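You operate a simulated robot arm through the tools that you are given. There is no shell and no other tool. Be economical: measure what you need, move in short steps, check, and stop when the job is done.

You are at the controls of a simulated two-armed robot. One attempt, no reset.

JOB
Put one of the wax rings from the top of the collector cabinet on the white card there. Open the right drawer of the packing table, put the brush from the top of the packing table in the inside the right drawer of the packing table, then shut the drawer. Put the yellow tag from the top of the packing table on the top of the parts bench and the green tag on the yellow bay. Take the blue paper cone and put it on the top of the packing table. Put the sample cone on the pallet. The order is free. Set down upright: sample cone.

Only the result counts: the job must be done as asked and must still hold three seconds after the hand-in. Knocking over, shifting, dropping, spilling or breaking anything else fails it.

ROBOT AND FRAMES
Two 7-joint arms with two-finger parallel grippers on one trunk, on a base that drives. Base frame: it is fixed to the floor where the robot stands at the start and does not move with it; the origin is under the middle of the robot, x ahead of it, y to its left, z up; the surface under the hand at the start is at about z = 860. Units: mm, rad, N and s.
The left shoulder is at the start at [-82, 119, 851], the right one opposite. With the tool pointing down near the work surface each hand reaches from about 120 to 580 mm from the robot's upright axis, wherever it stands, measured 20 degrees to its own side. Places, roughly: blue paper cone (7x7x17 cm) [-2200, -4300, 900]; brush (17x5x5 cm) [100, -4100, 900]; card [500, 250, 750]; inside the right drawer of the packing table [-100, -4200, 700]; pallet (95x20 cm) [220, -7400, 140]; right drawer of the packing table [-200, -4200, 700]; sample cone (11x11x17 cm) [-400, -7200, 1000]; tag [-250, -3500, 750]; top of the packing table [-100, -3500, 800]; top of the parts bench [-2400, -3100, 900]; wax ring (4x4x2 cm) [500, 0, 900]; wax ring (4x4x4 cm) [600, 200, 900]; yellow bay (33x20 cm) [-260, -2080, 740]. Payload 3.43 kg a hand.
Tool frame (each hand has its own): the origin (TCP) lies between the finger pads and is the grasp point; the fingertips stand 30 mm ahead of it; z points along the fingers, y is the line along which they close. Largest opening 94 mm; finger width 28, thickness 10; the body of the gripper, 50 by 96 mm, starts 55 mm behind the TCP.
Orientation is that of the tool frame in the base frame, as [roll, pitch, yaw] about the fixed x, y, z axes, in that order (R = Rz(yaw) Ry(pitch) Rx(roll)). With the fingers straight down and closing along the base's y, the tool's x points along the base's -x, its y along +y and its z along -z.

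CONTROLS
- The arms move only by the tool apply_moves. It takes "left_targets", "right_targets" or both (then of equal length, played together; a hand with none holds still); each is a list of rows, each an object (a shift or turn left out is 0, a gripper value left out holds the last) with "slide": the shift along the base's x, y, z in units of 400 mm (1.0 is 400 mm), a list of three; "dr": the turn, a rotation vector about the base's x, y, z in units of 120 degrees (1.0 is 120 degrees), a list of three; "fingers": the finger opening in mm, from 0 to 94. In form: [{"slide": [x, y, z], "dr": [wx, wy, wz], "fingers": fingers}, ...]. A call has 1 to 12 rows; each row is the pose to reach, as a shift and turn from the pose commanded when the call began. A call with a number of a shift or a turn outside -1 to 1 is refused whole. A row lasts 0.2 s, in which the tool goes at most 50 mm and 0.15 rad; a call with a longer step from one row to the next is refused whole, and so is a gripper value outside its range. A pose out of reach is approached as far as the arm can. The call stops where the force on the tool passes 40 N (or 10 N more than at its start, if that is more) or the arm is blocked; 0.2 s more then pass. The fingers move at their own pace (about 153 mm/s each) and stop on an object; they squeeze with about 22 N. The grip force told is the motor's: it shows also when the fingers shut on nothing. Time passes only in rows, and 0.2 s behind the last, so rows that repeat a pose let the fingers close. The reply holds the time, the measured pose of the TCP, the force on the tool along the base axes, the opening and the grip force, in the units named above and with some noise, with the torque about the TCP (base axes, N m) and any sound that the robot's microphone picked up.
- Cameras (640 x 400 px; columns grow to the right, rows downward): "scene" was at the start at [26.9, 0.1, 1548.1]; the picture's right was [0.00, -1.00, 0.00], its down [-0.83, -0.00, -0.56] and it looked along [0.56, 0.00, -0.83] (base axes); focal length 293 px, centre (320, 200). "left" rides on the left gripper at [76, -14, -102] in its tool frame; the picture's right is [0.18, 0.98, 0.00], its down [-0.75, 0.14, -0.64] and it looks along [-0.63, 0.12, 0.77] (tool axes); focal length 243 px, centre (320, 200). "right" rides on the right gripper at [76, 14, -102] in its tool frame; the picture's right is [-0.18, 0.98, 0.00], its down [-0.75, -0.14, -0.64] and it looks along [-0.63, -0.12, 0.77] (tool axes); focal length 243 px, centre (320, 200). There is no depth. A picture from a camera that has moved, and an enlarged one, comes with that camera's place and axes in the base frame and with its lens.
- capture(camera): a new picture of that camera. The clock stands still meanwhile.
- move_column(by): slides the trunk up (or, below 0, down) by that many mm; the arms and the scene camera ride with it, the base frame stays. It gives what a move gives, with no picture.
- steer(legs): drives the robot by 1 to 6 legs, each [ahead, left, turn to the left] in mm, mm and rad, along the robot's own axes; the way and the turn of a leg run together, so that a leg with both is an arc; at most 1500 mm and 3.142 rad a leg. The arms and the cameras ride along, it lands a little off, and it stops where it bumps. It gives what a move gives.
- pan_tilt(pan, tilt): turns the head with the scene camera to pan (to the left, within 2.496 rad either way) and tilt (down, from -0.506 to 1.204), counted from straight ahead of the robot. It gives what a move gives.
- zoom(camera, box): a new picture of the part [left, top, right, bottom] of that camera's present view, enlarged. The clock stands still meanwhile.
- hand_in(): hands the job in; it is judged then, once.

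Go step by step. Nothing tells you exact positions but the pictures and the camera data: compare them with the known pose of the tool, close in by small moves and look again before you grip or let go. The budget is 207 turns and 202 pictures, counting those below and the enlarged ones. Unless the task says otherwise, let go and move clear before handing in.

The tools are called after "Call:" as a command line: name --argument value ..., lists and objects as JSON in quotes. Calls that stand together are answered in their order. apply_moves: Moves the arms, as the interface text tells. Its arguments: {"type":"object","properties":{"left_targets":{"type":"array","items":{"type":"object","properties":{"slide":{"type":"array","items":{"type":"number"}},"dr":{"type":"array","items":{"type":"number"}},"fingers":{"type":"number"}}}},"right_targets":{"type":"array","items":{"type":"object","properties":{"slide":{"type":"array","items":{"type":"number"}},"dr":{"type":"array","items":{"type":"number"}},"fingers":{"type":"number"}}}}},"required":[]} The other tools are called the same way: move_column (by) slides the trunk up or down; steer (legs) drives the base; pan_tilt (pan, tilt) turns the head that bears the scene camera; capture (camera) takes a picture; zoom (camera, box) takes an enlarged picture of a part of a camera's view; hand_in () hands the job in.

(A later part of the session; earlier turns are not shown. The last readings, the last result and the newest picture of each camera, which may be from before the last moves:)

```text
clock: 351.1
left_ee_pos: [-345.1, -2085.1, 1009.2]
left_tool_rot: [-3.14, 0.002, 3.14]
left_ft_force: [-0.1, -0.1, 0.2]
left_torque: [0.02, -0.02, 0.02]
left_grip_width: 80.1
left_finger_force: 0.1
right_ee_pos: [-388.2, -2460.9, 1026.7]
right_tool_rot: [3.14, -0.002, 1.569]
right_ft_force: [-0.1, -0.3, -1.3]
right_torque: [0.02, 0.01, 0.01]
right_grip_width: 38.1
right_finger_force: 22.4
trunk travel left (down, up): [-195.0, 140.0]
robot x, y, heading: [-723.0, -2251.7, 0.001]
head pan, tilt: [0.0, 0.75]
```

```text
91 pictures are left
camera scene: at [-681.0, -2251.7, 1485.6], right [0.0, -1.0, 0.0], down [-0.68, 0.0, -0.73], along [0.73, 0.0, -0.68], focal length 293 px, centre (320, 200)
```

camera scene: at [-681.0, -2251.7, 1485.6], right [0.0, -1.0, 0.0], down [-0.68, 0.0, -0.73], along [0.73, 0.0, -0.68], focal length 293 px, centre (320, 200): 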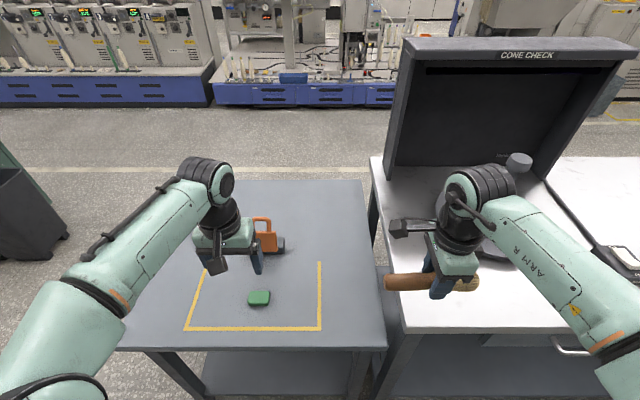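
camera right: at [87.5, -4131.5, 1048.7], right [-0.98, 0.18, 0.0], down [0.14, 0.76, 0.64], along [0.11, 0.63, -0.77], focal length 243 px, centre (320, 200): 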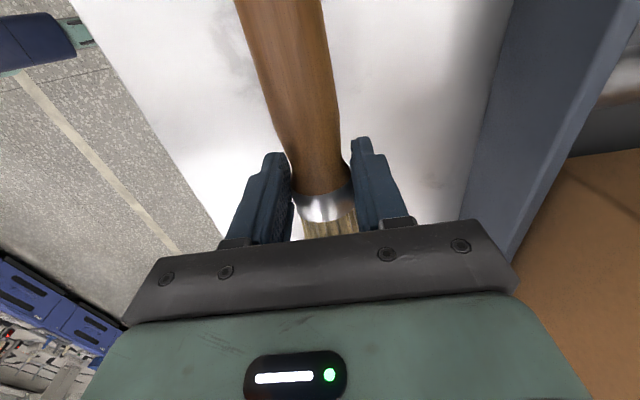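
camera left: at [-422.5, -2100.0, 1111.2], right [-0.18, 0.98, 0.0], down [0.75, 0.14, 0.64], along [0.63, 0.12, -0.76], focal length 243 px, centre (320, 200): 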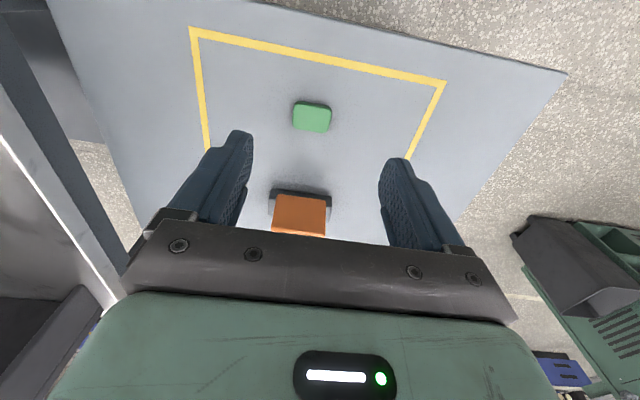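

The green tag lies in the bay. Now I carry the brush to the open drawer.

Call:
steer --legs '[[-300, 0, 0], [0, -870, 0], [0, -865, 0]]'

Call:
pan_tilt --pan -0.3 --tilt 0.95

Call:
capture --camera "scene"

```text
clock: 368.4
left_ee_pos: [-659.6, -3829.7, 1009.1]
left_tool_rot: [-3.139, 0.004, 3.13]
left_ft_force: [0.9, -0.4, -0.3]
left_torque: [-0.04, 0.02, -0.01]
left_grip_width: 80.1
left_finger_force: 0.1
right_ee_pos: [-706.2, -4205.4, 1026.1]
right_tool_rot: [3.138, -0.002, 1.559]
right_ft_force: [-0.5, -0.3, -0.4]
right_torque: [0.0, 0.03, -0.01]
right_grip_width: 37.9
right_finger_force: 21.9
trunk travel left (down, up): [-195.0, 140.0]
robot x, y, heading: [-1036.5, -3991.1, -0.011]
head pan, tilt: [0.0, 0.75]
```

```text
clock: 369.2
left_ee_pos: [-659.5, -3829.5, 1008.5]
left_tool_rot: [-3.14, 0.004, 3.129]
left_ft_force: [0.8, -0.3, -0.5]
left_torque: [-0.01, 0.03, 0.0]
left_grip_width: 80.0
left_finger_force: 0.2
right_ee_pos: [-706.1, -4204.9, 1025.8]
right_tool_rot: [-3.141, -0.003, 1.558]
right_ft_force: [-0.2, 0.4, -0.5]
right_torque: [-0.02, -0.03, 0.01]
right_grip_width: 38.2
right_finger_force: 22.2
trunk travel left (down, up): [-195.0, 140.0]
robot x, y, heading: [-1033.4, -3992.6, -0.01]
head pan, tilt: [-0.3, 0.949]
```

```text
90 pictures are left
camera scene: at [-1009.5, -4014.0, 1470.1], right [-0.31, -0.95, 0.0], down [-0.77, 0.25, -0.58], along [0.55, -0.18, -0.81], focal length 293 px, centre (320, 200)
```

scene: 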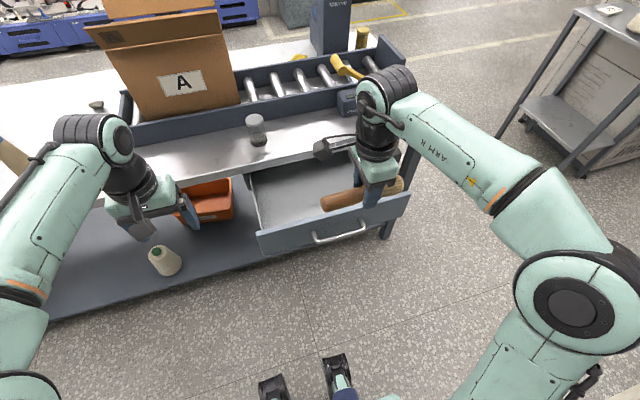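

The drawer spans x −613..−360, y −4410..−3973. I move the brush over it and lower part way.

Call:
steer --legs '[[45, 0, 0.01]]'

Call:
apply_moves --right_targets '[{"slide": [0.08, 0.01, 0]}, {"slide": [0.17, 0.025, 0]}, {"slide": [0.26, 0.025, -0.02]}, {"slide": [0.35, 0.025, -0.06]}, {"slide": [0.42, 0.025, -0.12]}, {"slide": [0.43, 0.025, -0.2]}, {"slide": [0.43, 0.025, -0.28]}, {"slide": [0.43, 0.025, -0.36]}, {"slide": [0.43, 0.025, -0.42]}, {"slide": [0.43, 0.025, -0.42]}]'

Call:
capture --camera "right"

Call:
capture --camera "scene"

```text
clock: 370.1
left_ee_pos: [-615.3, -3826.1, 1008.5]
left_tool_rot: [-3.14, 0.002, 3.139]
left_ft_force: [0.4, -0.2, 0.2]
left_torque: [0.02, 0.04, 0.02]
left_grip_width: 80.0
left_finger_force: 0.1
right_ee_pos: [-658.1, -4202.7, 1025.6]
right_tool_rot: [-3.141, -0.001, 1.569]
right_ft_force: [0.5, -0.1, -0.8]
right_torque: [0.02, 0.02, -0.02]
right_grip_width: 37.9
right_finger_force: 22.1
trunk travel left (down, up): [-195.0, 140.0]
robot x, y, heading: [-991.9, -3992.9, -0.001]
head pan, tilt: [-0.3, 0.949]
```

```text
clock: 372.3
left_ee_pos: [-616.5, -3827.0, 1009.4]
left_tool_rot: [-3.14, 0.004, 3.139]
left_ft_force: [-0.2, -0.2, -0.9]
left_torque: [0.02, -0.01, 0.0]
left_grip_width: 80.0
left_finger_force: 0.1
right_ee_pos: [-466.7, -4192.7, 862.9]
right_tool_rot: [-3.141, -0.001, 1.569]
right_ft_force: [-1.4, 0.5, -0.3]
right_torque: [0.02, 0.0, -0.01]
right_grip_width: 37.9
right_finger_force: 21.8
right hand out of reach, approached as far as the arm can: row 5, 6, 7, 8, 9, 10
trunk travel left (down, up): [-195.0, 140.0]
robot x, y, heading: [-995.6, -3991.5, -0.002]
head pan, tilt: [-0.3, 0.949]
```

```text
89 pictures are left
camera right: at [-452.1, -4117.4, 965.4], right [0.98, -0.19, 0.0], down [-0.14, -0.75, 0.64], along [-0.12, -0.63, -0.77], focal length 243 px, centre (320, 200)
```

right: 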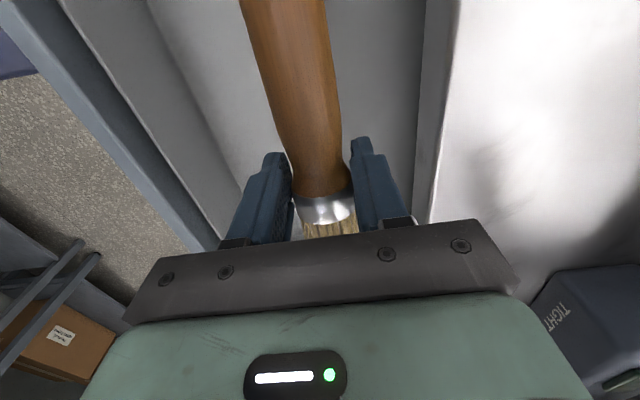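

```text
88 pictures are left
camera scene: at [-964.8, -4014.1, 1470.1], right [-0.3, -0.95, 0.0], down [-0.78, 0.24, -0.58], along [0.56, -0.17, -0.81], focal length 293 px, centre (320, 200)
```

scene: 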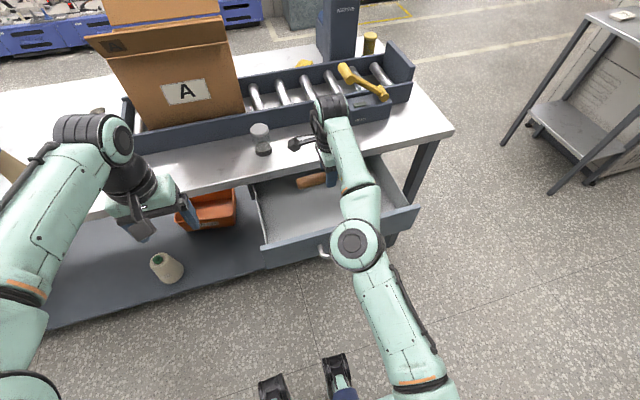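

The hand drifted 23 mm forward near its limit. I correct to x −490 while lowering a bit more.

Call:
apply_moves --right_targets '[{"slide": [-0.03, 0, -0.03]}, {"slide": [-0.06, 0, -0.06]}, {"slide": [-0.06, 0, -0.1]}, {"slide": [-0.06, 0, -0.1]}]'

Call:
capture --camera "right"

```text
clock: 373.3
left_ee_pos: [-616.1, -3826.3, 1009.1]
left_tool_rot: [-3.139, 0.004, 3.14]
left_ft_force: [-0.2, -1.3, -0.6]
left_torque: [0.02, 0.03, -0.03]
left_grip_width: 79.8
left_finger_force: 0.0
right_ee_pos: [-460.4, -4194.9, 828.2]
right_tool_rot: [3.141, -0.003, 1.569]
right_ft_force: [0.2, -0.3, -0.5]
right_torque: [0.0, 0.01, -0.02]
right_grip_width: 38.1
right_finger_force: 22.2
right hand out of reach, approached as far as the arm can: row 1, 2, 3, 4
trunk travel left (down, up): [-195.0, 140.0]
robot x, y, heading: [-993.6, -3992.4, -0.002]
head pan, tilt: [-0.3, 0.949]
```

```text
87 pictures are left
camera right: at [-444.6, -4119.1, 930.4], right [0.98, -0.19, 0.0], down [-0.14, -0.75, 0.64], along [-0.12, -0.63, -0.77], focal length 243 px, centre (320, 200)
```

right: 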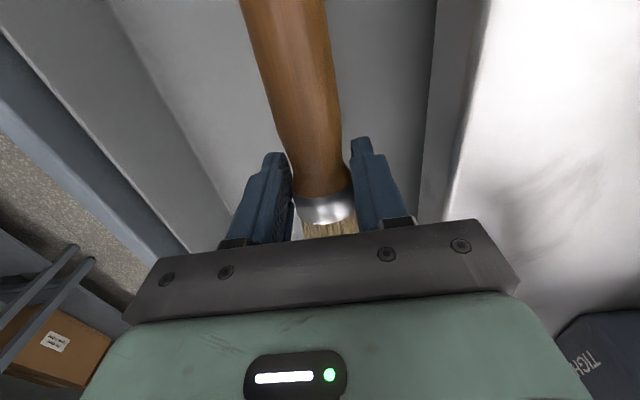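

The arm wants to be farther out here, so I move the base back 45 mm instead and keep lowering.

Call:
steer --legs '[[-45, 0, 0]]'

Call:
apply_moves --right_targets '[{"slide": [0.01, 0, -0.04]}, {"slide": [0.03, 0, -0.08]}, {"slide": [0.04, 0, -0.12]}, {"slide": [0.04, 0, -0.15]}]'

Call:
capture --camera "right"

Call:
zoom --camera "scene" --box '[220, 80, 460, 280]'

```text
clock: 374.2
left_ee_pos: [-661.3, -3826.0, 1009.6]
left_tool_rot: [-3.138, 0.002, 3.139]
left_ft_force: [-0.7, 0.4, -0.1]
left_torque: [-0.02, -0.01, -0.01]
left_grip_width: 80.3
left_finger_force: 0.0
right_ee_pos: [-505.5, -4195.1, 828.6]
right_tool_rot: [3.14, -0.001, 1.569]
right_ft_force: [-1.0, 0.9, -0.8]
right_torque: [-0.03, -0.02, 0.05]
right_grip_width: 38.1
right_finger_force: 21.6
trunk travel left (down, up): [-195.0, 140.0]
robot x, y, heading: [-1038.7, -3993.1, -0.003]
head pan, tilt: [-0.3, 0.949]
```

```text
clock: 375.2
left_ee_pos: [-661.3, -3826.5, 1009.1]
left_tool_rot: [-3.139, 0.003, 3.139]
left_ft_force: [0.5, -0.4, 0.2]
left_torque: [0.0, -0.02, 0.03]
left_grip_width: 80.1
left_finger_force: 0.2
right_ee_pos: [-495.1, -4194.1, 768.3]
right_tool_rot: [3.141, -0.001, 1.569]
right_ft_force: [-0.3, 0.0, -1.0]
right_torque: [0.01, 0.02, -0.02]
right_grip_width: 38.0
right_finger_force: 21.7
right hand out of reach, approached as far as the arm can: row 2, 3, 4
trunk travel left (down, up): [-195.0, 140.0]
robot x, y, heading: [-1038.3, -3991.8, 0.002]
head pan, tilt: [-0.3, 0.949]
```

```text
86 pictures are left
camera right: at [-480.1, -4118.6, 870.2], right [0.98, -0.19, 0.0], down [-0.14, -0.75, 0.64], along [-0.12, -0.63, -0.77], focal length 243 px, centre (320, 200)
```

right: 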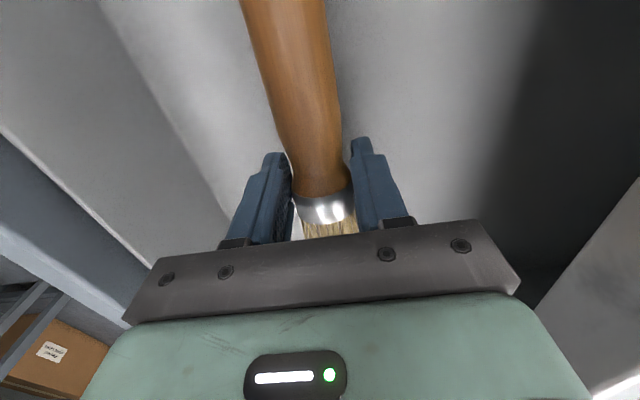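

```text
2.00 times, centred on (340, 180) of scene
camera zoom: at [-1008.9, -4014.3, 1470.0], right [-0.3, -0.95, 0.0], down [-0.78, 0.24, -0.58], along [0.56, -0.17, -0.81], focal length 586 px, centre (280, 240)
```

zoom: 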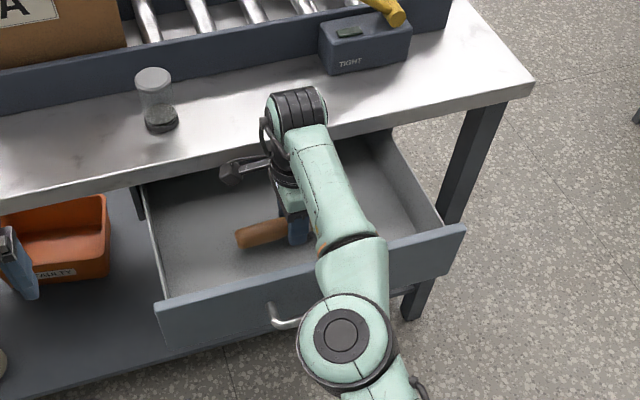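

Brush is inside the drawer outline. I lower in small steps until it touches the bottom.

Call:
apply_moves --right_targets '[{"slide": [0, 0, -0.012]}, {"slide": [0.002, 0, -0.024]}, {"slide": [0.004, 0, -0.036]}, {"slide": [0.006, 0, -0.048]}, {"slide": [0.008, 0, -0.06]}, {"slide": [0.01, 0, -0.07]}, {"slide": [0.012, 0, -0.08]}, {"slide": [0.014, 0, -0.09]}]'

Call:
capture --camera "right"

```text
clock: 377.0
left_ee_pos: [-662.5, -3824.4, 1009.9]
left_tool_rot: [-3.139, 0.005, 3.141]
left_ft_force: [0.7, 0.6, -0.3]
left_torque: [0.0, 0.03, -0.04]
left_grip_width: 80.1
left_finger_force: 0.1
right_ee_pos: [-490.3, -4194.8, 738.0]
right_tool_rot: [3.131, 0.0, 1.566]
right_ft_force: [0.8, -3.3, 38.7]
right_torque: [-0.4, 0.17, 0.08]
right_grip_width: 38.4
right_finger_force: 22.1
trunk travel left (down, up): [-195.0, 140.0]
robot x, y, heading: [-1036.2, -3995.3, -0.004]
head pan, tilt: [-0.3, 0.949]
```

```text
84 pictures are left
camera right: at [-476.6, -4118.4, 840.4], right [0.98, -0.19, 0.01], down [-0.15, -0.75, 0.64], along [-0.11, -0.63, -0.77], focal length 243 px, centre (320, 200)
```

right: 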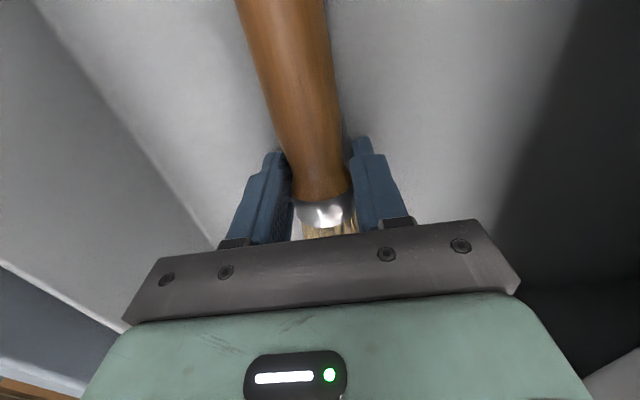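

It's on the drawer bottom. I ease up, release and rise clear.

Call:
apply_moves --right_targets '[{"slide": [0, 0, 0.01]}, {"slide": [0, 0, 0.01], "fingers": 65}, {"slide": [0, 0, 0.01], "fingers": 70}, {"slide": [0, 0, 0.06]}, {"slide": [0, 0, 0.15]}, {"slide": [0, 0, 0.25]}, {"slide": [0, 0, 0.35]}, {"slide": [0, 0, 0.45]}, {"slide": [0, 0, 0.55]}, {"slide": [0, 0, 0.65]}]'

Call:
steer --legs '[[-150, 0, 0]]'

Call:
pan_tilt --pan -0.3 --tilt 0.85

Call:
capture --camera "scene"

```text
clock: 379.2
left_ee_pos: [-661.2, -3824.7, 1008.3]
left_tool_rot: [-3.139, 0.005, 3.141]
left_ft_force: [-0.2, 0.1, -0.6]
left_torque: [-0.03, -0.03, 0.0]
left_grip_width: 79.8
left_finger_force: 0.2
right_ee_pos: [-555.6, -4192.9, 986.9]
right_tool_rot: [3.141, -0.002, 1.57]
right_ft_force: [-0.4, 0.9, 0.4]
right_torque: [0.0, -0.04, -0.01]
right_grip_width: 70.0
right_finger_force: 0.0
right hand out of reach, approached as far as the arm can: row 5, 6, 7, 8, 9, 10
trunk travel left (down, up): [-195.0, 140.0]
robot x, y, heading: [-1034.9, -3993.2, -0.005]
head pan, tilt: [-0.3, 0.949]
```

```text
clock: 380.5
left_ee_pos: [-807.3, -3825.8, 1009.4]
left_tool_rot: [-3.139, 0.003, 3.138]
left_ft_force: [-0.1, 0.4, 0.5]
left_torque: [0.0, -0.01, 0.0]
left_grip_width: 80.0
left_finger_force: 0.0
right_ee_pos: [-701.0, -4194.5, 986.7]
right_tool_rot: [3.141, -0.002, 1.569]
right_ft_force: [-0.7, 0.4, -0.3]
right_torque: [-0.03, -0.05, 0.0]
right_grip_width: 70.1
right_finger_force: 0.0
trunk travel left (down, up): [-195.0, 140.0]
robot x, y, heading: [-1186.4, -3990.7, -0.002]
head pan, tilt: [-0.3, 0.949]
```

```text
clock: 381.2
left_ee_pos: [-807.7, -3825.5, 1008.6]
left_tool_rot: [-3.14, 0.003, 3.138]
left_ft_force: [-0.4, 0.0, 0.6]
left_torque: [0.0, 0.02, -0.04]
left_grip_width: 80.0
left_finger_force: 0.1
right_ee_pos: [-701.6, -4193.2, 986.6]
right_tool_rot: [3.141, -0.001, 1.565]
right_ft_force: [0.1, 0.8, -0.6]
right_torque: [0.02, -0.01, -0.03]
right_grip_width: 70.0
right_finger_force: 0.0
trunk travel left (down, up): [-195.0, 140.0]
robot x, y, heading: [-1186.4, -3992.4, -0.001]
head pan, tilt: [-0.3, 0.85]
```

```text
83 pictures are left
camera scene: at [-1150.9, -4015.4, 1477.5], right [-0.3, -0.95, 0.0], down [-0.72, 0.22, -0.66], along [0.63, -0.2, -0.75], focal length 293 px, centre (320, 200)
```

scene: 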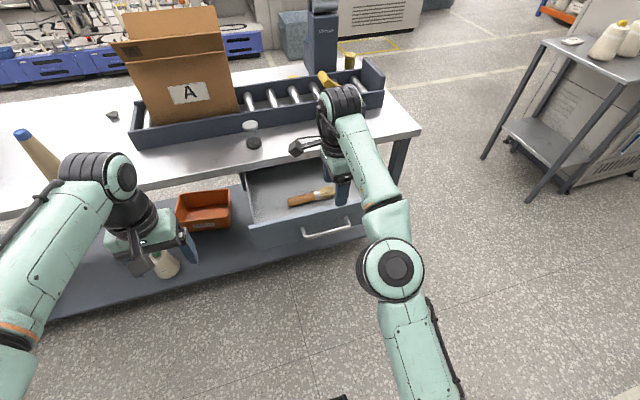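

The brush lies in the drawer. Now I shut it: I back off slightly, close the fingers and lower the hand in front of the handle bar to push it.

Call:
steer --legs '[[-50, 0, 0]]'

Call:
apply_moves --right_targets '[{"slide": [0, 0, -0.1], "fingers": 0}, {"slide": [0, 0, -0.2]}, {"slide": [0, 0, -0.3]}, {"slide": [0, 0, -0.4]}, {"slide": [0, 0, -0.5]}, {"slide": [0, 0, -0.56]}, {"slide": [0, 0, -0.56]}]'

Call:
capture --camera "scene"

Call:
capture --camera "right"

```text
clock: 382.1
left_ee_pos: [-858.6, -3826.0, 1009.7]
left_tool_rot: [-3.14, 0.004, 3.138]
left_ft_force: [-0.1, 0.7, -0.4]
left_torque: [-0.03, -0.03, 0.04]
left_grip_width: 80.1
left_finger_force: 0.0
right_ee_pos: [-751.2, -4194.2, 985.3]
right_tool_rot: [3.14, -0.002, 1.567]
right_ft_force: [0.0, 0.1, 0.0]
right_torque: [-0.03, -0.03, 0.02]
right_grip_width: 70.0
right_finger_force: 0.1
trunk travel left (down, up): [-195.0, 140.0]
robot x, y, heading: [-1238.1, -3991.2, 0.002]
head pan, tilt: [-0.3, 0.85]
```

```text
clock: 383.7
left_ee_pos: [-855.8, -3826.0, 1008.5]
left_tool_rot: [-3.14, 0.003, 3.138]
left_ft_force: [-0.2, -0.2, 1.0]
left_torque: [0.01, 0.0, -0.02]
left_grip_width: 80.1
left_finger_force: 0.0
right_ee_pos: [-749.7, -4193.3, 760.8]
right_tool_rot: [3.141, -0.002, 1.568]
right_ft_force: [-0.3, 0.3, 0.2]
right_torque: [0.01, 0.01, -0.04]
right_grip_width: 0.0
right_finger_force: 22.2
trunk travel left (down, up): [-195.0, 140.0]
robot x, y, heading: [-1234.4, -3992.0, 0.0]
head pan, tilt: [-0.3, 0.85]
```

```text
82 pictures are left
camera scene: at [-1200.5, -4015.2, 1477.6], right [-0.3, -0.95, 0.0], down [-0.72, 0.22, -0.66], along [0.63, -0.2, -0.75], focal length 293 px, centre (320, 200)
```

scene: 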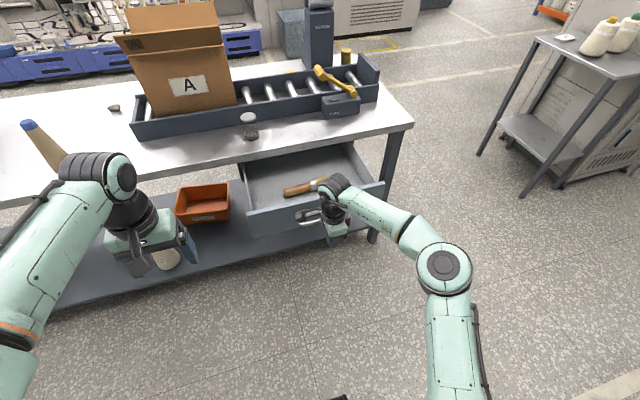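

```text
81 pictures are left
camera right: at [-735.0, -4117.2, 863.5], right [0.98, -0.19, 0.0], down [-0.14, -0.75, 0.64], along [-0.12, -0.63, -0.77], focal length 243 px, centre (320, 200)
```

right: 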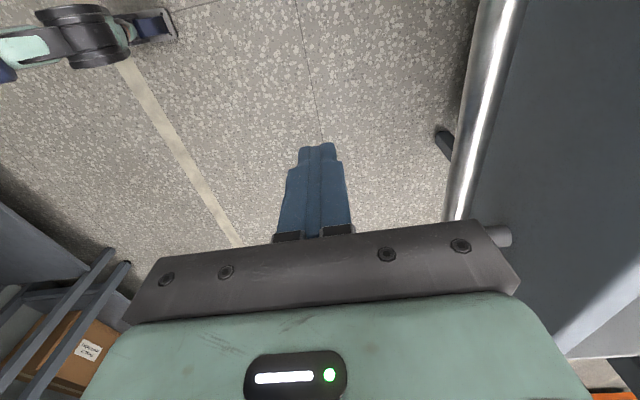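

Aligned with the bar. I push by driving ahead 285 mm.

Call:
steer --legs '[[285, 0, 0]]'

Call:
capture --camera "scene"

Call:
capture --camera "right"

```text
clock: 385.7
left_ee_pos: [-570.5, -3825.3, 1009.3]
left_tool_rot: [-3.14, 0.002, 3.139]
left_ft_force: [1.1, -0.2, -0.2]
left_torque: [0.04, 0.02, 0.02]
left_grip_width: 79.8
left_finger_force: 0.0
right_ee_pos: [-465.7, -4191.7, 761.2]
right_tool_rot: [-3.14, -0.003, 1.57]
right_ft_force: [-0.2, -0.3, 0.3]
right_torque: [-0.05, 0.01, 0.0]
right_grip_width: 0.1
right_finger_force: 22.2
trunk travel left (down, up): [-195.0, 140.0]
robot x, y, heading: [-948.9, -3994.6, -0.002]
head pan, tilt: [-0.3, 0.85]
```

```text
80 pictures are left
camera scene: at [-915.0, -4015.6, 1477.5], right [-0.3, -0.96, 0.0], down [-0.72, 0.22, -0.66], along [0.63, -0.2, -0.75], focal length 293 px, centre (320, 200)
```

scene: 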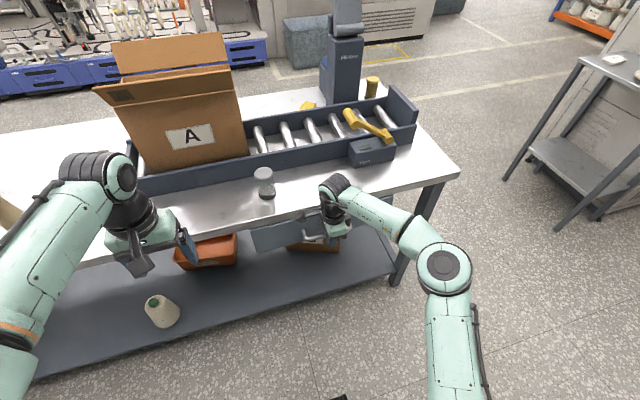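

```text
79 pictures are left
camera right: at [-449.7, -4116.6, 863.0], right [0.98, -0.18, 0.0], down [-0.14, -0.75, 0.64], along [-0.12, -0.63, -0.77], focal length 243 px, centre (320, 200)
```

right: 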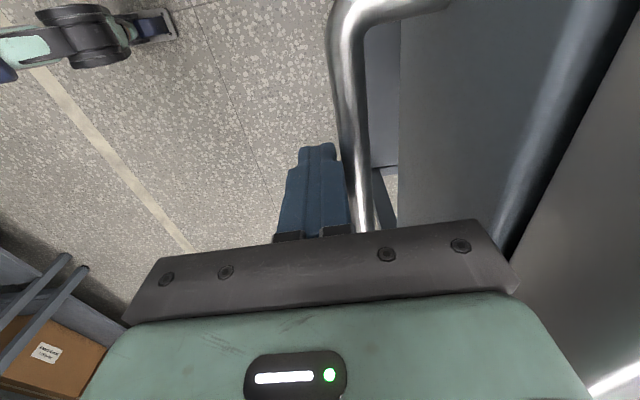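

Nearly shut. I push the rest with the arm until it resists.

Call:
apply_moves --right_targets '[{"slide": [0.02, 0, 0]}, {"slide": [0.04, 0, 0]}, {"slide": [0.055, 0, 0]}, {"slide": [0.07, 0, 0]}, {"slide": [0.085, 0, 0]}, {"slide": [0.1, 0, 0]}]'

Call:
capture --camera "right"

Call:
zoom --camera "scene" --box '[220, 160, 460, 280]'

```text
clock: 386.5
left_ee_pos: [-576.4, -3825.7, 1010.4]
left_tool_rot: [-3.139, 0.006, 3.139]
left_ft_force: [0.4, -0.2, 0.9]
left_torque: [0.02, 0.0, 0.01]
left_grip_width: 79.7
left_finger_force: 0.1
right_ee_pos: [-453.9, -4192.3, 761.5]
right_tool_rot: [-3.13, -0.001, 1.57]
right_ft_force: [-28.9, 3.2, 10.0]
right_torque: [-0.55, -2.92, -0.54]
right_grip_width: 0.0
right_finger_force: 21.8
trunk travel left (down, up): [-195.0, 140.0]
robot x, y, heading: [-949.5, -3994.9, -0.0]
head pan, tilt: [-0.3, 0.85]
stopped in row 3 (right hand): the force on the tool passed its limit at 48 N (the readings are from after the stop); the commanded pose is now the measured one
```

```text
78 pictures are left
camera right: at [-436.7, -4116.4, 864.5], right [0.98, -0.18, -0.01], down [-0.13, -0.75, 0.64], along [-0.13, -0.63, -0.77], focal length 243 px, centre (320, 200)
```

right: 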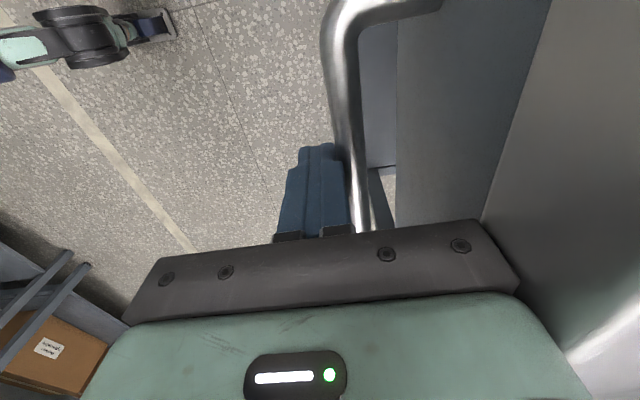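

```text
2.67 times, centred on (340, 220) of scene
camera zoom: at [-921.3, -4015.4, 1477.8], right [-0.3, -0.95, 0.0], down [-0.72, 0.22, -0.66], along [0.63, -0.2, -0.75], focal length 781 px, centre (267, 147)
```

zoom: 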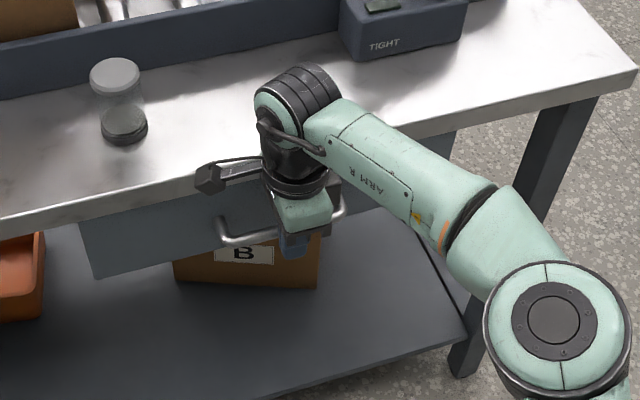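

The gripper body may have met the table edge. I back away and compare the handle's position with the closed state.

Call:
steer --legs '[[-120, 0, 0]]'

Call:
pan_tilt --pan -0.2 --tilt 0.85

Call:
zoom --camera "scene" --box '[200, 120, 440, 270]'

Call:
capture --camera "right"

```text
clock: 387.7
left_ee_pos: [-693.1, -3825.8, 1009.3]
left_tool_rot: [-3.14, 0.004, 3.138]
left_ft_force: [-0.9, -0.2, 0.5]
left_torque: [0.02, -0.03, 0.03]
left_grip_width: 80.3
left_finger_force: 0.0
right_ee_pos: [-569.6, -4191.7, 761.8]
right_tool_rot: [-3.13, -0.001, 1.571]
right_ft_force: [-0.2, 0.4, 0.8]
right_torque: [-0.02, -0.01, 0.04]
right_grip_width: 0.0
right_finger_force: 22.1
trunk travel left (down, up): [-195.0, 140.0]
robot x, y, heading: [-1068.1, -3992.5, -0.002]
head pan, tilt: [-0.3, 0.85]
```

```text
clock: 388.4
left_ee_pos: [-692.3, -3825.9, 1008.6]
left_tool_rot: [-3.14, 0.004, 3.137]
left_ft_force: [-0.5, 0.0, -0.6]
left_torque: [0.0, -0.01, 0.0]
left_grip_width: 80.0
left_finger_force: 0.1
right_ee_pos: [-569.1, -4192.0, 760.1]
right_tool_rot: [-3.129, -0.002, 1.571]
right_ft_force: [-0.5, 0.4, 0.4]
right_torque: [-0.01, -0.03, 0.05]
right_grip_width: 0.0
right_finger_force: 22.3
trunk travel left (down, up): [-195.0, 140.0]
robot x, y, heading: [-1068.6, -3994.4, -0.001]
head pan, tilt: [-0.201, 0.85]
```

```text
2.67 times, centred on (320, 195) of scene
camera zoom: at [-1033.9, -4008.0, 1477.6], right [-0.2, -0.98, 0.0], down [-0.74, 0.15, -0.66], along [0.65, -0.13, -0.75], focal length 781 px, centre (320, 213)
```

zoom: 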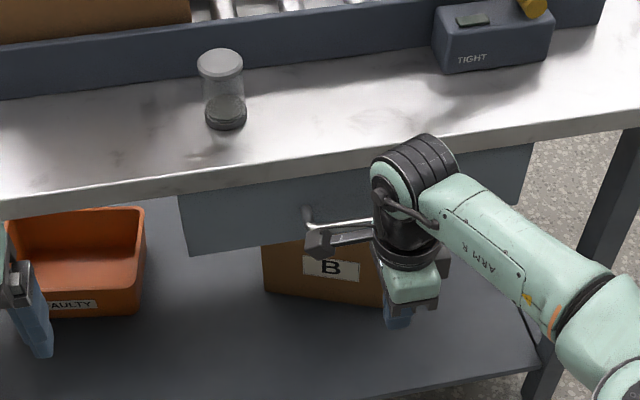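

```text
75 pictures are left
camera right: at [-552.4, -4116.5, 861.9], right [0.98, -0.18, -0.01], down [-0.13, -0.75, 0.64], along [-0.13, -0.63, -0.77], focal length 243 px, centre (320, 200)
```

right: 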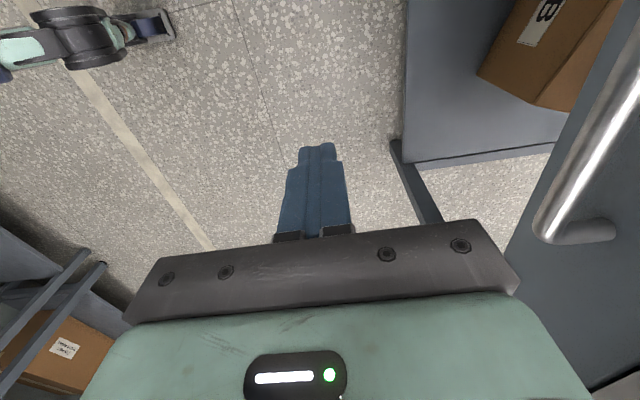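

It looks shut or nearly so. To be sure, I turn the hand to its standard yaw (slimmer body in x) and push the bar once more.

Call:
apply_moves --right_targets '[{"dr": [0, 0, 0.0625]}, {"dr": [0, 0, 0.125]}, {"dr": [0, 0, 0.1875]}, {"dr": [0, 0, 0.25]}, {"dr": [0, 0, 0.3125]}, {"dr": [0, 0, 0.375]}, {"dr": [0, 0, 0.4375]}, {"dr": [0, 0, 0.5]}, {"dr": [0, 0, 0.5625]}, {"dr": [0, 0, 0.625]}, {"dr": [0, 0, 0.6875]}, {"dr": [0, 0, 0.75]}]'

Call:
steer --legs '[[85, 0, 0]]'

Call:
capture --camera "right"

Call:
capture --camera "scene"

```text
clock: 391.0
left_ee_pos: [-692.4, -3825.3, 1009.0]
left_tool_rot: [-3.138, 0.003, 3.137]
left_ft_force: [0.0, -0.1, -0.5]
left_torque: [-0.02, 0.04, 0.0]
left_grip_width: 80.2
left_finger_force: 0.1
right_ee_pos: [-568.7, -4191.8, 760.4]
right_tool_rot: [-3.129, 0.0, -3.14]
right_ft_force: [-0.2, 0.3, -0.3]
right_torque: [-0.02, 0.01, 0.01]
right_grip_width: 0.0
right_finger_force: 22.2
trunk travel left (down, up): [-195.0, 140.0]
robot x, y, heading: [-1065.4, -3992.2, -0.002]
head pan, tilt: [-0.201, 0.85]
```

```text
clock: 392.1
left_ee_pos: [-607.2, -3826.2, 1008.3]
left_tool_rot: [-3.141, 0.001, 3.138]
left_ft_force: [0.1, 0.1, -0.6]
left_torque: [0.01, 0.02, -0.02]
left_grip_width: 80.1
left_finger_force: 0.1
right_ee_pos: [-484.6, -4192.7, 760.7]
right_tool_rot: [-3.13, 0.0, -3.141]
right_ft_force: [0.1, 0.7, -0.3]
right_torque: [-0.01, 0.0, 0.02]
right_grip_width: 0.2
right_finger_force: 22.5
trunk travel left (down, up): [-195.0, 140.0]
robot x, y, heading: [-984.4, -3990.8, 0.001]
head pan, tilt: [-0.201, 0.85]
```

```text
74 pictures are left
camera right: at [-559.2, -4177.3, 862.1], right [0.18, 0.98, -0.01], down [0.75, -0.13, 0.64], along [0.63, -0.13, -0.77], focal length 243 px, centre (320, 200)
```

right: 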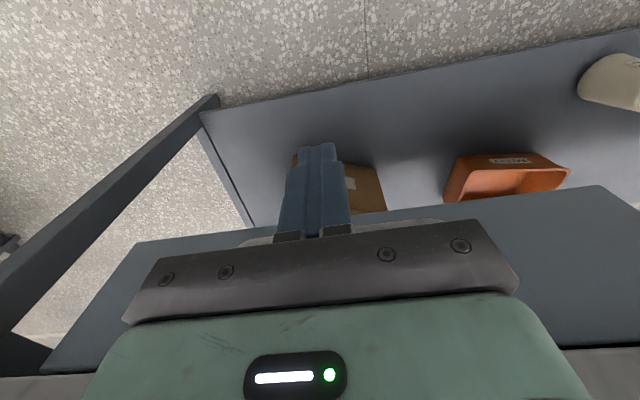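

```text
73 pictures are left
camera scene: at [-948.8, -4008.1, 1477.5], right [-0.2, -0.98, 0.0], down [-0.74, 0.15, -0.66], along [0.65, -0.13, -0.75], focal length 293 px, centre (320, 200)
```

scene: 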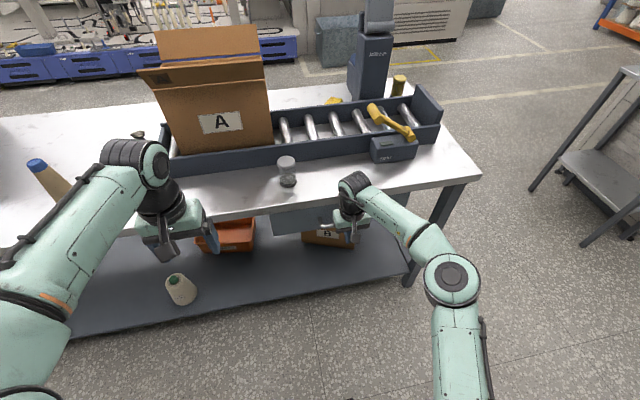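

I push forward with the arm until it resists.

Call:
apply_moves --right_targets '[{"slide": [0.025, 0, 0]}, {"slide": [0.05, 0, 0]}, {"slide": [0.065, 0, 0]}, {"slide": [0.08, 0, 0]}, {"slide": [0.09, 0, 0]}, {"slide": [0.1, 0, 0]}, {"slide": [0.11, 0, 0]}, {"slide": [0.12, 0, 0]}, {"slide": [0.13, 0, 0]}]'

Call:
capture --camera "right"

```text
clock: 393.5
left_ee_pos: [-609.6, -3827.5, 1009.0]
left_tool_rot: [-3.139, 0.004, 3.135]
left_ft_force: [0.4, -0.9, -0.1]
left_torque: [0.03, -0.03, -0.01]
left_grip_width: 80.0
left_finger_force: 0.2
right_ee_pos: [-449.5, -4192.1, 762.2]
right_tool_rot: [-3.127, -0.012, 3.142]
right_ft_force: [-24.0, -0.5, 4.3]
right_torque: [0.15, -2.32, 0.35]
right_grip_width: 0.0
right_finger_force: 21.6
trunk travel left (down, up): [-195.0, 140.0]
robot x, y, heading: [-987.0, -3994.3, -0.001]
head pan, tilt: [-0.201, 0.85]
stopped in row 7 (right hand): the force on the tool passed its limit at 50 N (the readings are from after the stop); the commanded pose is now the measured one
```

```text
72 pictures are left
camera right: at [-525.2, -4177.5, 863.9], right [0.18, 0.98, -0.02], down [0.76, -0.13, 0.63], along [0.62, -0.13, -0.77], focal length 243 px, centre (320, 200)
```

right: 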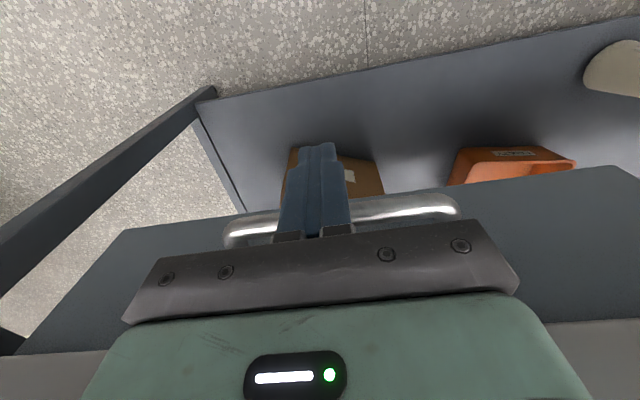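

The lever arm shows the wrist met the table top edge, not the drawer. I back off, tilt the fingers forward 35° so they lead, and push again.

Call:
apply_moves --right_targets '[{"slide": [-0.1, 0, 0]}, {"slide": [-0.15, 0, 0], "dr": [0, -0.06, 0]}, {"slide": [-0.15, 0, 0], "dr": [0, -0.12, 0]}, {"slide": [-0.15, 0, 0.01], "dr": [0, -0.18, 0]}, {"slide": [-0.15, 0, 0.02], "dr": [0, -0.24, 0]}, {"slide": [-0.15, 0, 0.02], "dr": [0, -0.29, 0]}, {"slide": [-0.15, 0, 0.02], "dr": [0, -0.29, 0]}]'

Call:
apply_moves --right_targets '[{"slide": [0.04, 0, 0]}, {"slide": [0.07, 0, 0]}, {"slide": [0.09, 0, 0]}, {"slide": [0.105, 0, 0]}, {"slide": [0.12, 0, 0]}, {"slide": [0.135, 0, 0]}, {"slide": [0.15, 0, 0]}, {"slide": [0.165, 0, 0]}, {"slide": [0.18, 0, 0]}, {"slide": [0.195, 0, 0]}]'

Call:
capture --camera "right"

Call:
zoom --camera "scene" --box '[220, 150, 460, 280]'

```text
clock: 395.1
left_ee_pos: [-607.5, -3827.3, 1009.7]
left_tool_rot: [-3.139, 0.002, 3.139]
left_ft_force: [0.2, 0.2, -1.2]
left_torque: [0.01, 0.0, -0.02]
left_grip_width: 80.5
left_finger_force: 0.0
right_ee_pos: [-509.5, -4192.6, 767.3]
right_tool_rot: [-3.128, 0.598, -3.141]
right_ft_force: [1.1, -0.2, 0.3]
right_torque: [0.01, 0.0, 0.0]
right_grip_width: 0.0
right_finger_force: 22.4
trunk travel left (down, up): [-195.0, 140.0]
robot x, y, heading: [-986.3, -3994.7, -0.001]
head pan, tilt: [-0.201, 0.85]
```

```text
clock: 396.8
left_ee_pos: [-607.5, -3826.9, 1009.3]
left_tool_rot: [-3.14, 0.004, 3.137]
left_ft_force: [0.4, 0.1, 0.6]
left_torque: [0.02, 0.02, 0.0]
left_grip_width: 80.0
left_finger_force: 0.0
right_ee_pos: [-451.2, -4193.5, 760.2]
right_tool_rot: [-3.127, 0.574, 3.14]
right_ft_force: [-5.0, -0.4, -0.9]
right_torque: [0.04, 0.04, 0.03]
right_grip_width: 0.0
right_finger_force: 22.0
trunk travel left (down, up): [-195.0, 140.0]
robot x, y, heading: [-988.3, -3992.4, -0.003]
head pan, tilt: [-0.201, 0.85]
stopped in row 8 (right hand): the force on the tool passed its limit at 56 N (the readings are from after the stop); the commanded pose is now the measured one
```

```text
71 pictures are left
camera right: at [-569.2, -4177.1, 804.0], right [0.16, 0.98, 0.09], down [0.28, -0.13, 0.95], along [0.94, -0.13, -0.3], focal length 243 px, centre (320, 200)
```

right: 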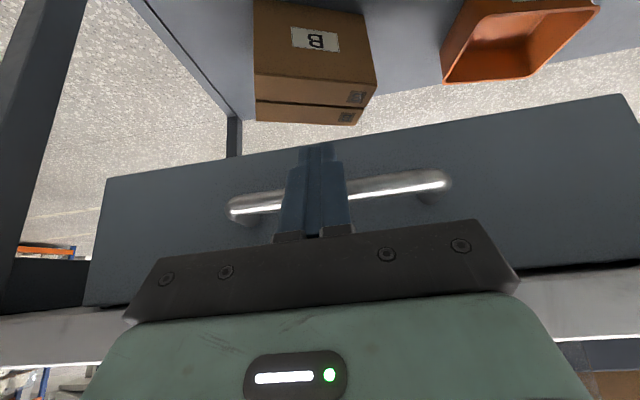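

```text
2.67 times, centred on (340, 215) of scene
camera zoom: at [-950.3, -4008.1, 1477.6], right [-0.2, -0.98, 0.0], down [-0.74, 0.15, -0.66], along [0.65, -0.13, -0.75], focal length 781 px, centre (267, 160)
```

zoom: 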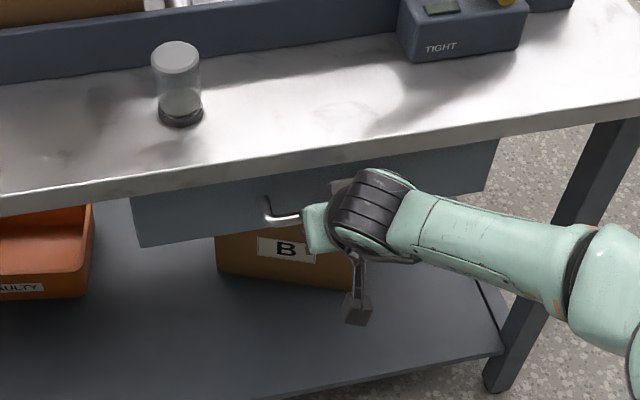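

Now the force is right at the bar: the drawer is against its stop and flush. I back off and restore the hand.

Call:
apply_moves --right_targets '[{"slide": [-0.06, 0, 0]}, {"slide": [-0.15, 0, 0.01]}, {"slide": [-0.22, 0, 0.06], "dr": [0, 0.06, 0]}, {"slide": [-0.25, 0, 0.14], "dr": [0, 0.12, 0]}, {"slide": [-0.25, 0, 0.23], "dr": [0, 0.18, 0]}, {"slide": [-0.25, 0, 0.32], "dr": [0, 0.24, 0]}, {"slide": [-0.25, 0, 0.41], "dr": [0, 0.274, 0]}, {"slide": [-0.25, 0, 0.5], "dr": [0, 0.274, 0]}, {"slide": [-0.25, 0, 0.59], "dr": [0, 0.274, 0]}, {"slide": [-0.25, 0, 0.68], "dr": [0, 0.274, 0], "fingers": 80}]'

Call:
steer --legs '[[-200, 0, 0]]'

Call:
pan_tilt --pan -0.1 --tilt 0.6

Call:
capture --camera "scene"

Call:
pan_tilt --pan -1.2 --tilt 0.35

Call:
capture --camera "scene"

```text
clock: 399.0
left_ee_pos: [-610.3, -3826.1, 1009.7]
left_tool_rot: [-3.14, 0.005, 3.137]
left_ft_force: [-0.1, 0.3, -0.7]
left_torque: [0.02, -0.01, -0.01]
left_grip_width: 79.9
left_finger_force: 0.1
right_ee_pos: [-550.7, -4192.5, 1032.6]
right_tool_rot: [-3.125, 0.003, 3.142]
right_ft_force: [0.5, 0.5, 0.8]
right_torque: [-0.04, -0.05, 0.0]
right_grip_width: 80.0
right_finger_force: 0.1
trunk travel left (down, up): [-195.0, 140.0]
robot x, y, heading: [-987.4, -3988.4, -0.003]
head pan, tilt: [-0.201, 0.85]
```

```text
clock: 400.6
left_ee_pos: [-809.5, -3826.1, 1009.0]
left_tool_rot: [-3.14, 0.004, 3.136]
left_ft_force: [-0.2, -0.1, 0.5]
left_torque: [-0.01, -0.04, -0.02]
left_grip_width: 80.0
left_finger_force: 0.0
right_ee_pos: [-749.5, -4192.3, 1032.3]
right_tool_rot: [-3.125, 0.005, 3.141]
right_ft_force: [-1.4, -0.7, 0.2]
right_torque: [-0.02, -0.03, 0.01]
right_grip_width: 79.9
right_finger_force: 0.0
trunk travel left (down, up): [-195.0, 140.0]
robot x, y, heading: [-1189.5, -3994.5, -0.005]
head pan, tilt: [-0.201, 0.85]
```

```text
clock: 401.4
left_ee_pos: [-809.2, -3825.9, 1008.2]
left_tool_rot: [-3.139, 0.004, 3.137]
left_ft_force: [0.5, 0.1, 0.3]
left_torque: [-0.01, -0.04, 0.0]
left_grip_width: 80.1
left_finger_force: 0.0
right_ee_pos: [-749.5, -4191.8, 1032.5]
right_tool_rot: [-3.127, 0.004, 3.14]
right_ft_force: [0.1, 0.0, -0.2]
right_torque: [0.03, 0.01, 0.0]
right_grip_width: 80.0
right_finger_force: 0.1
trunk travel left (down, up): [-195.0, 140.0]
robot x, y, heading: [-1184.6, -3994.1, -0.003]
head pan, tilt: [-0.099, 0.6]
```

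```text
69 pictures are left
camera scene: at [-1139.1, -4000.6, 1498.4], right [-0.1, -0.99, 0.0], down [-0.56, 0.06, -0.82], along [0.82, -0.09, -0.57], focal length 293 px, centre (320, 200)
```

scene: 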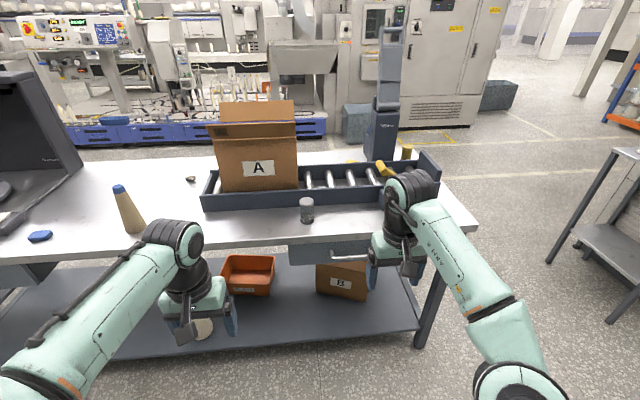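

```text
clock: 402.7
left_ee_pos: [-807.4, -3825.0, 1009.2]
left_tool_rot: [-3.14, 0.004, 3.136]
left_ft_force: [-0.5, -0.3, 0.5]
left_torque: [-0.02, 0.03, 0.02]
left_grip_width: 80.0
left_finger_force: 0.1
right_ee_pos: [-749.1, -4192.5, 1033.3]
right_tool_rot: [-3.125, 0.003, 3.141]
right_ft_force: [0.9, -0.3, 0.0]
right_torque: [0.02, -0.03, 0.0]
right_grip_width: 79.7
right_finger_force: 0.0
trunk travel left (down, up): [-195.0, 140.0]
robot x, y, heading: [-1180.9, -3991.5, 0.0]
head pan, tilt: [-1.201, 0.351]
```

```text
68 pictures are left
camera scene: at [-1193.7, -4078.4, 1521.2], right [-0.93, -0.36, 0.0], down [-0.12, 0.32, -0.94], along [0.34, -0.88, -0.34], focal length 293 px, centre (320, 200)
```

scene: 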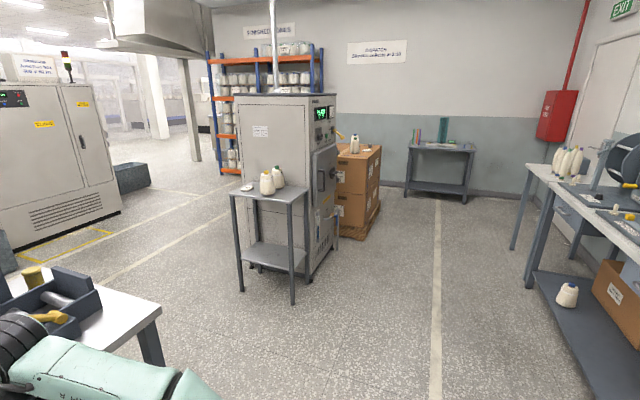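

The drawer is shut. The sample cone stands on the carton stack near [-390, -7200, 1040]; I drive south to look at it and the pallet.

Call:
steer --legs '[[0, -1250, 0], [0, -1250, 0]]'

Call:
pan_tilt --pan -0.7 --tilt 0.45

Call:
capture --camera "scene"

Call:
pan_tilt --pan 0 --tilt 0.45

Call:
capture --camera "scene"

```text
clock: 424.9
left_ee_pos: [-813.9, -6337.2, 1008.3]
left_tool_rot: [-3.14, 0.005, -3.14]
left_ft_force: [0.1, -0.4, 0.2]
left_torque: [0.01, 0.01, -0.02]
left_grip_width: 79.8
left_finger_force: 0.1
right_ee_pos: [-751.3, -6701.8, 1032.3]
right_tool_rot: [-3.126, 0.003, -3.137]
right_ft_force: [-1.0, -1.0, 0.2]
right_torque: [0.02, 0.0, 0.02]
right_grip_width: 79.9
right_finger_force: 0.1
trunk travel left (down, up): [-195.0, 140.0]
robot x, y, heading: [-1189.2, -6509.1, 0.006]
head pan, tilt: [-1.201, 0.351]
```

```text
clock: 425.8
left_ee_pos: [-814.5, -6335.9, 1008.8]
left_tool_rot: [-3.14, 0.002, -3.141]
left_ft_force: [0.0, 0.1, 0.2]
left_torque: [0.03, -0.02, 0.01]
left_grip_width: 79.9
left_finger_force: 0.0
right_ee_pos: [-751.1, -6702.9, 1032.2]
right_tool_rot: [-3.126, 0.002, -3.137]
right_ft_force: [-0.2, -0.1, -0.1]
right_torque: [0.02, -0.02, 0.02]
right_grip_width: 79.9
right_finger_force: 0.0
trunk travel left (down, up): [-195.0, 140.0]
robot x, y, heading: [-1189.2, -6503.2, -0.002]
head pan, tilt: [-0.7, 0.45]
```

```text
67 pictures are left
camera scene: at [-1160.6, -6564.3, 1512.0], right [-0.64, -0.77, 0.0], down [-0.33, 0.28, -0.9], along [0.69, -0.58, -0.44], focal length 293 px, centre (320, 200)
```

scene: 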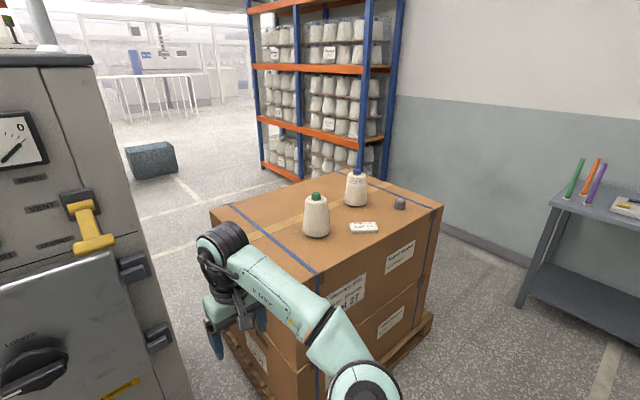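

```text
clock: 426.9
left_ee_pos: [-813.5, -6336.3, 1008.5]
left_tool_rot: [-3.14, 0.005, -3.14]
left_ft_force: [-1.0, 0.1, -0.2]
left_torque: [0.0, -0.02, 0.0]
left_grip_width: 80.0
left_finger_force: 0.1
right_ee_pos: [-751.4, -6702.4, 1031.9]
right_tool_rot: [-3.126, 0.003, -3.134]
right_ft_force: [0.3, 0.6, -0.6]
right_torque: [0.02, -0.02, 0.03]
right_grip_width: 80.0
right_finger_force: 0.1
trunk travel left (down, up): [-195.0, 140.0]
robot x, y, heading: [-1190.8, -6504.6, 0.009]
head pan, tilt: [0.0, 0.45]
```

```text
66 pictures are left
camera scene: at [-1139.1, -6505.1, 1512.0], right [0.0, -1.0, 0.0], down [-0.44, 0.0, -0.9], along [0.9, 0.0, -0.44], focal length 293 px, centre (320, 200)
```

scene: 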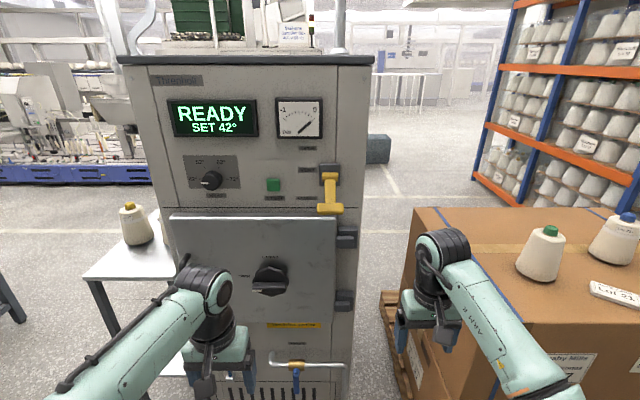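

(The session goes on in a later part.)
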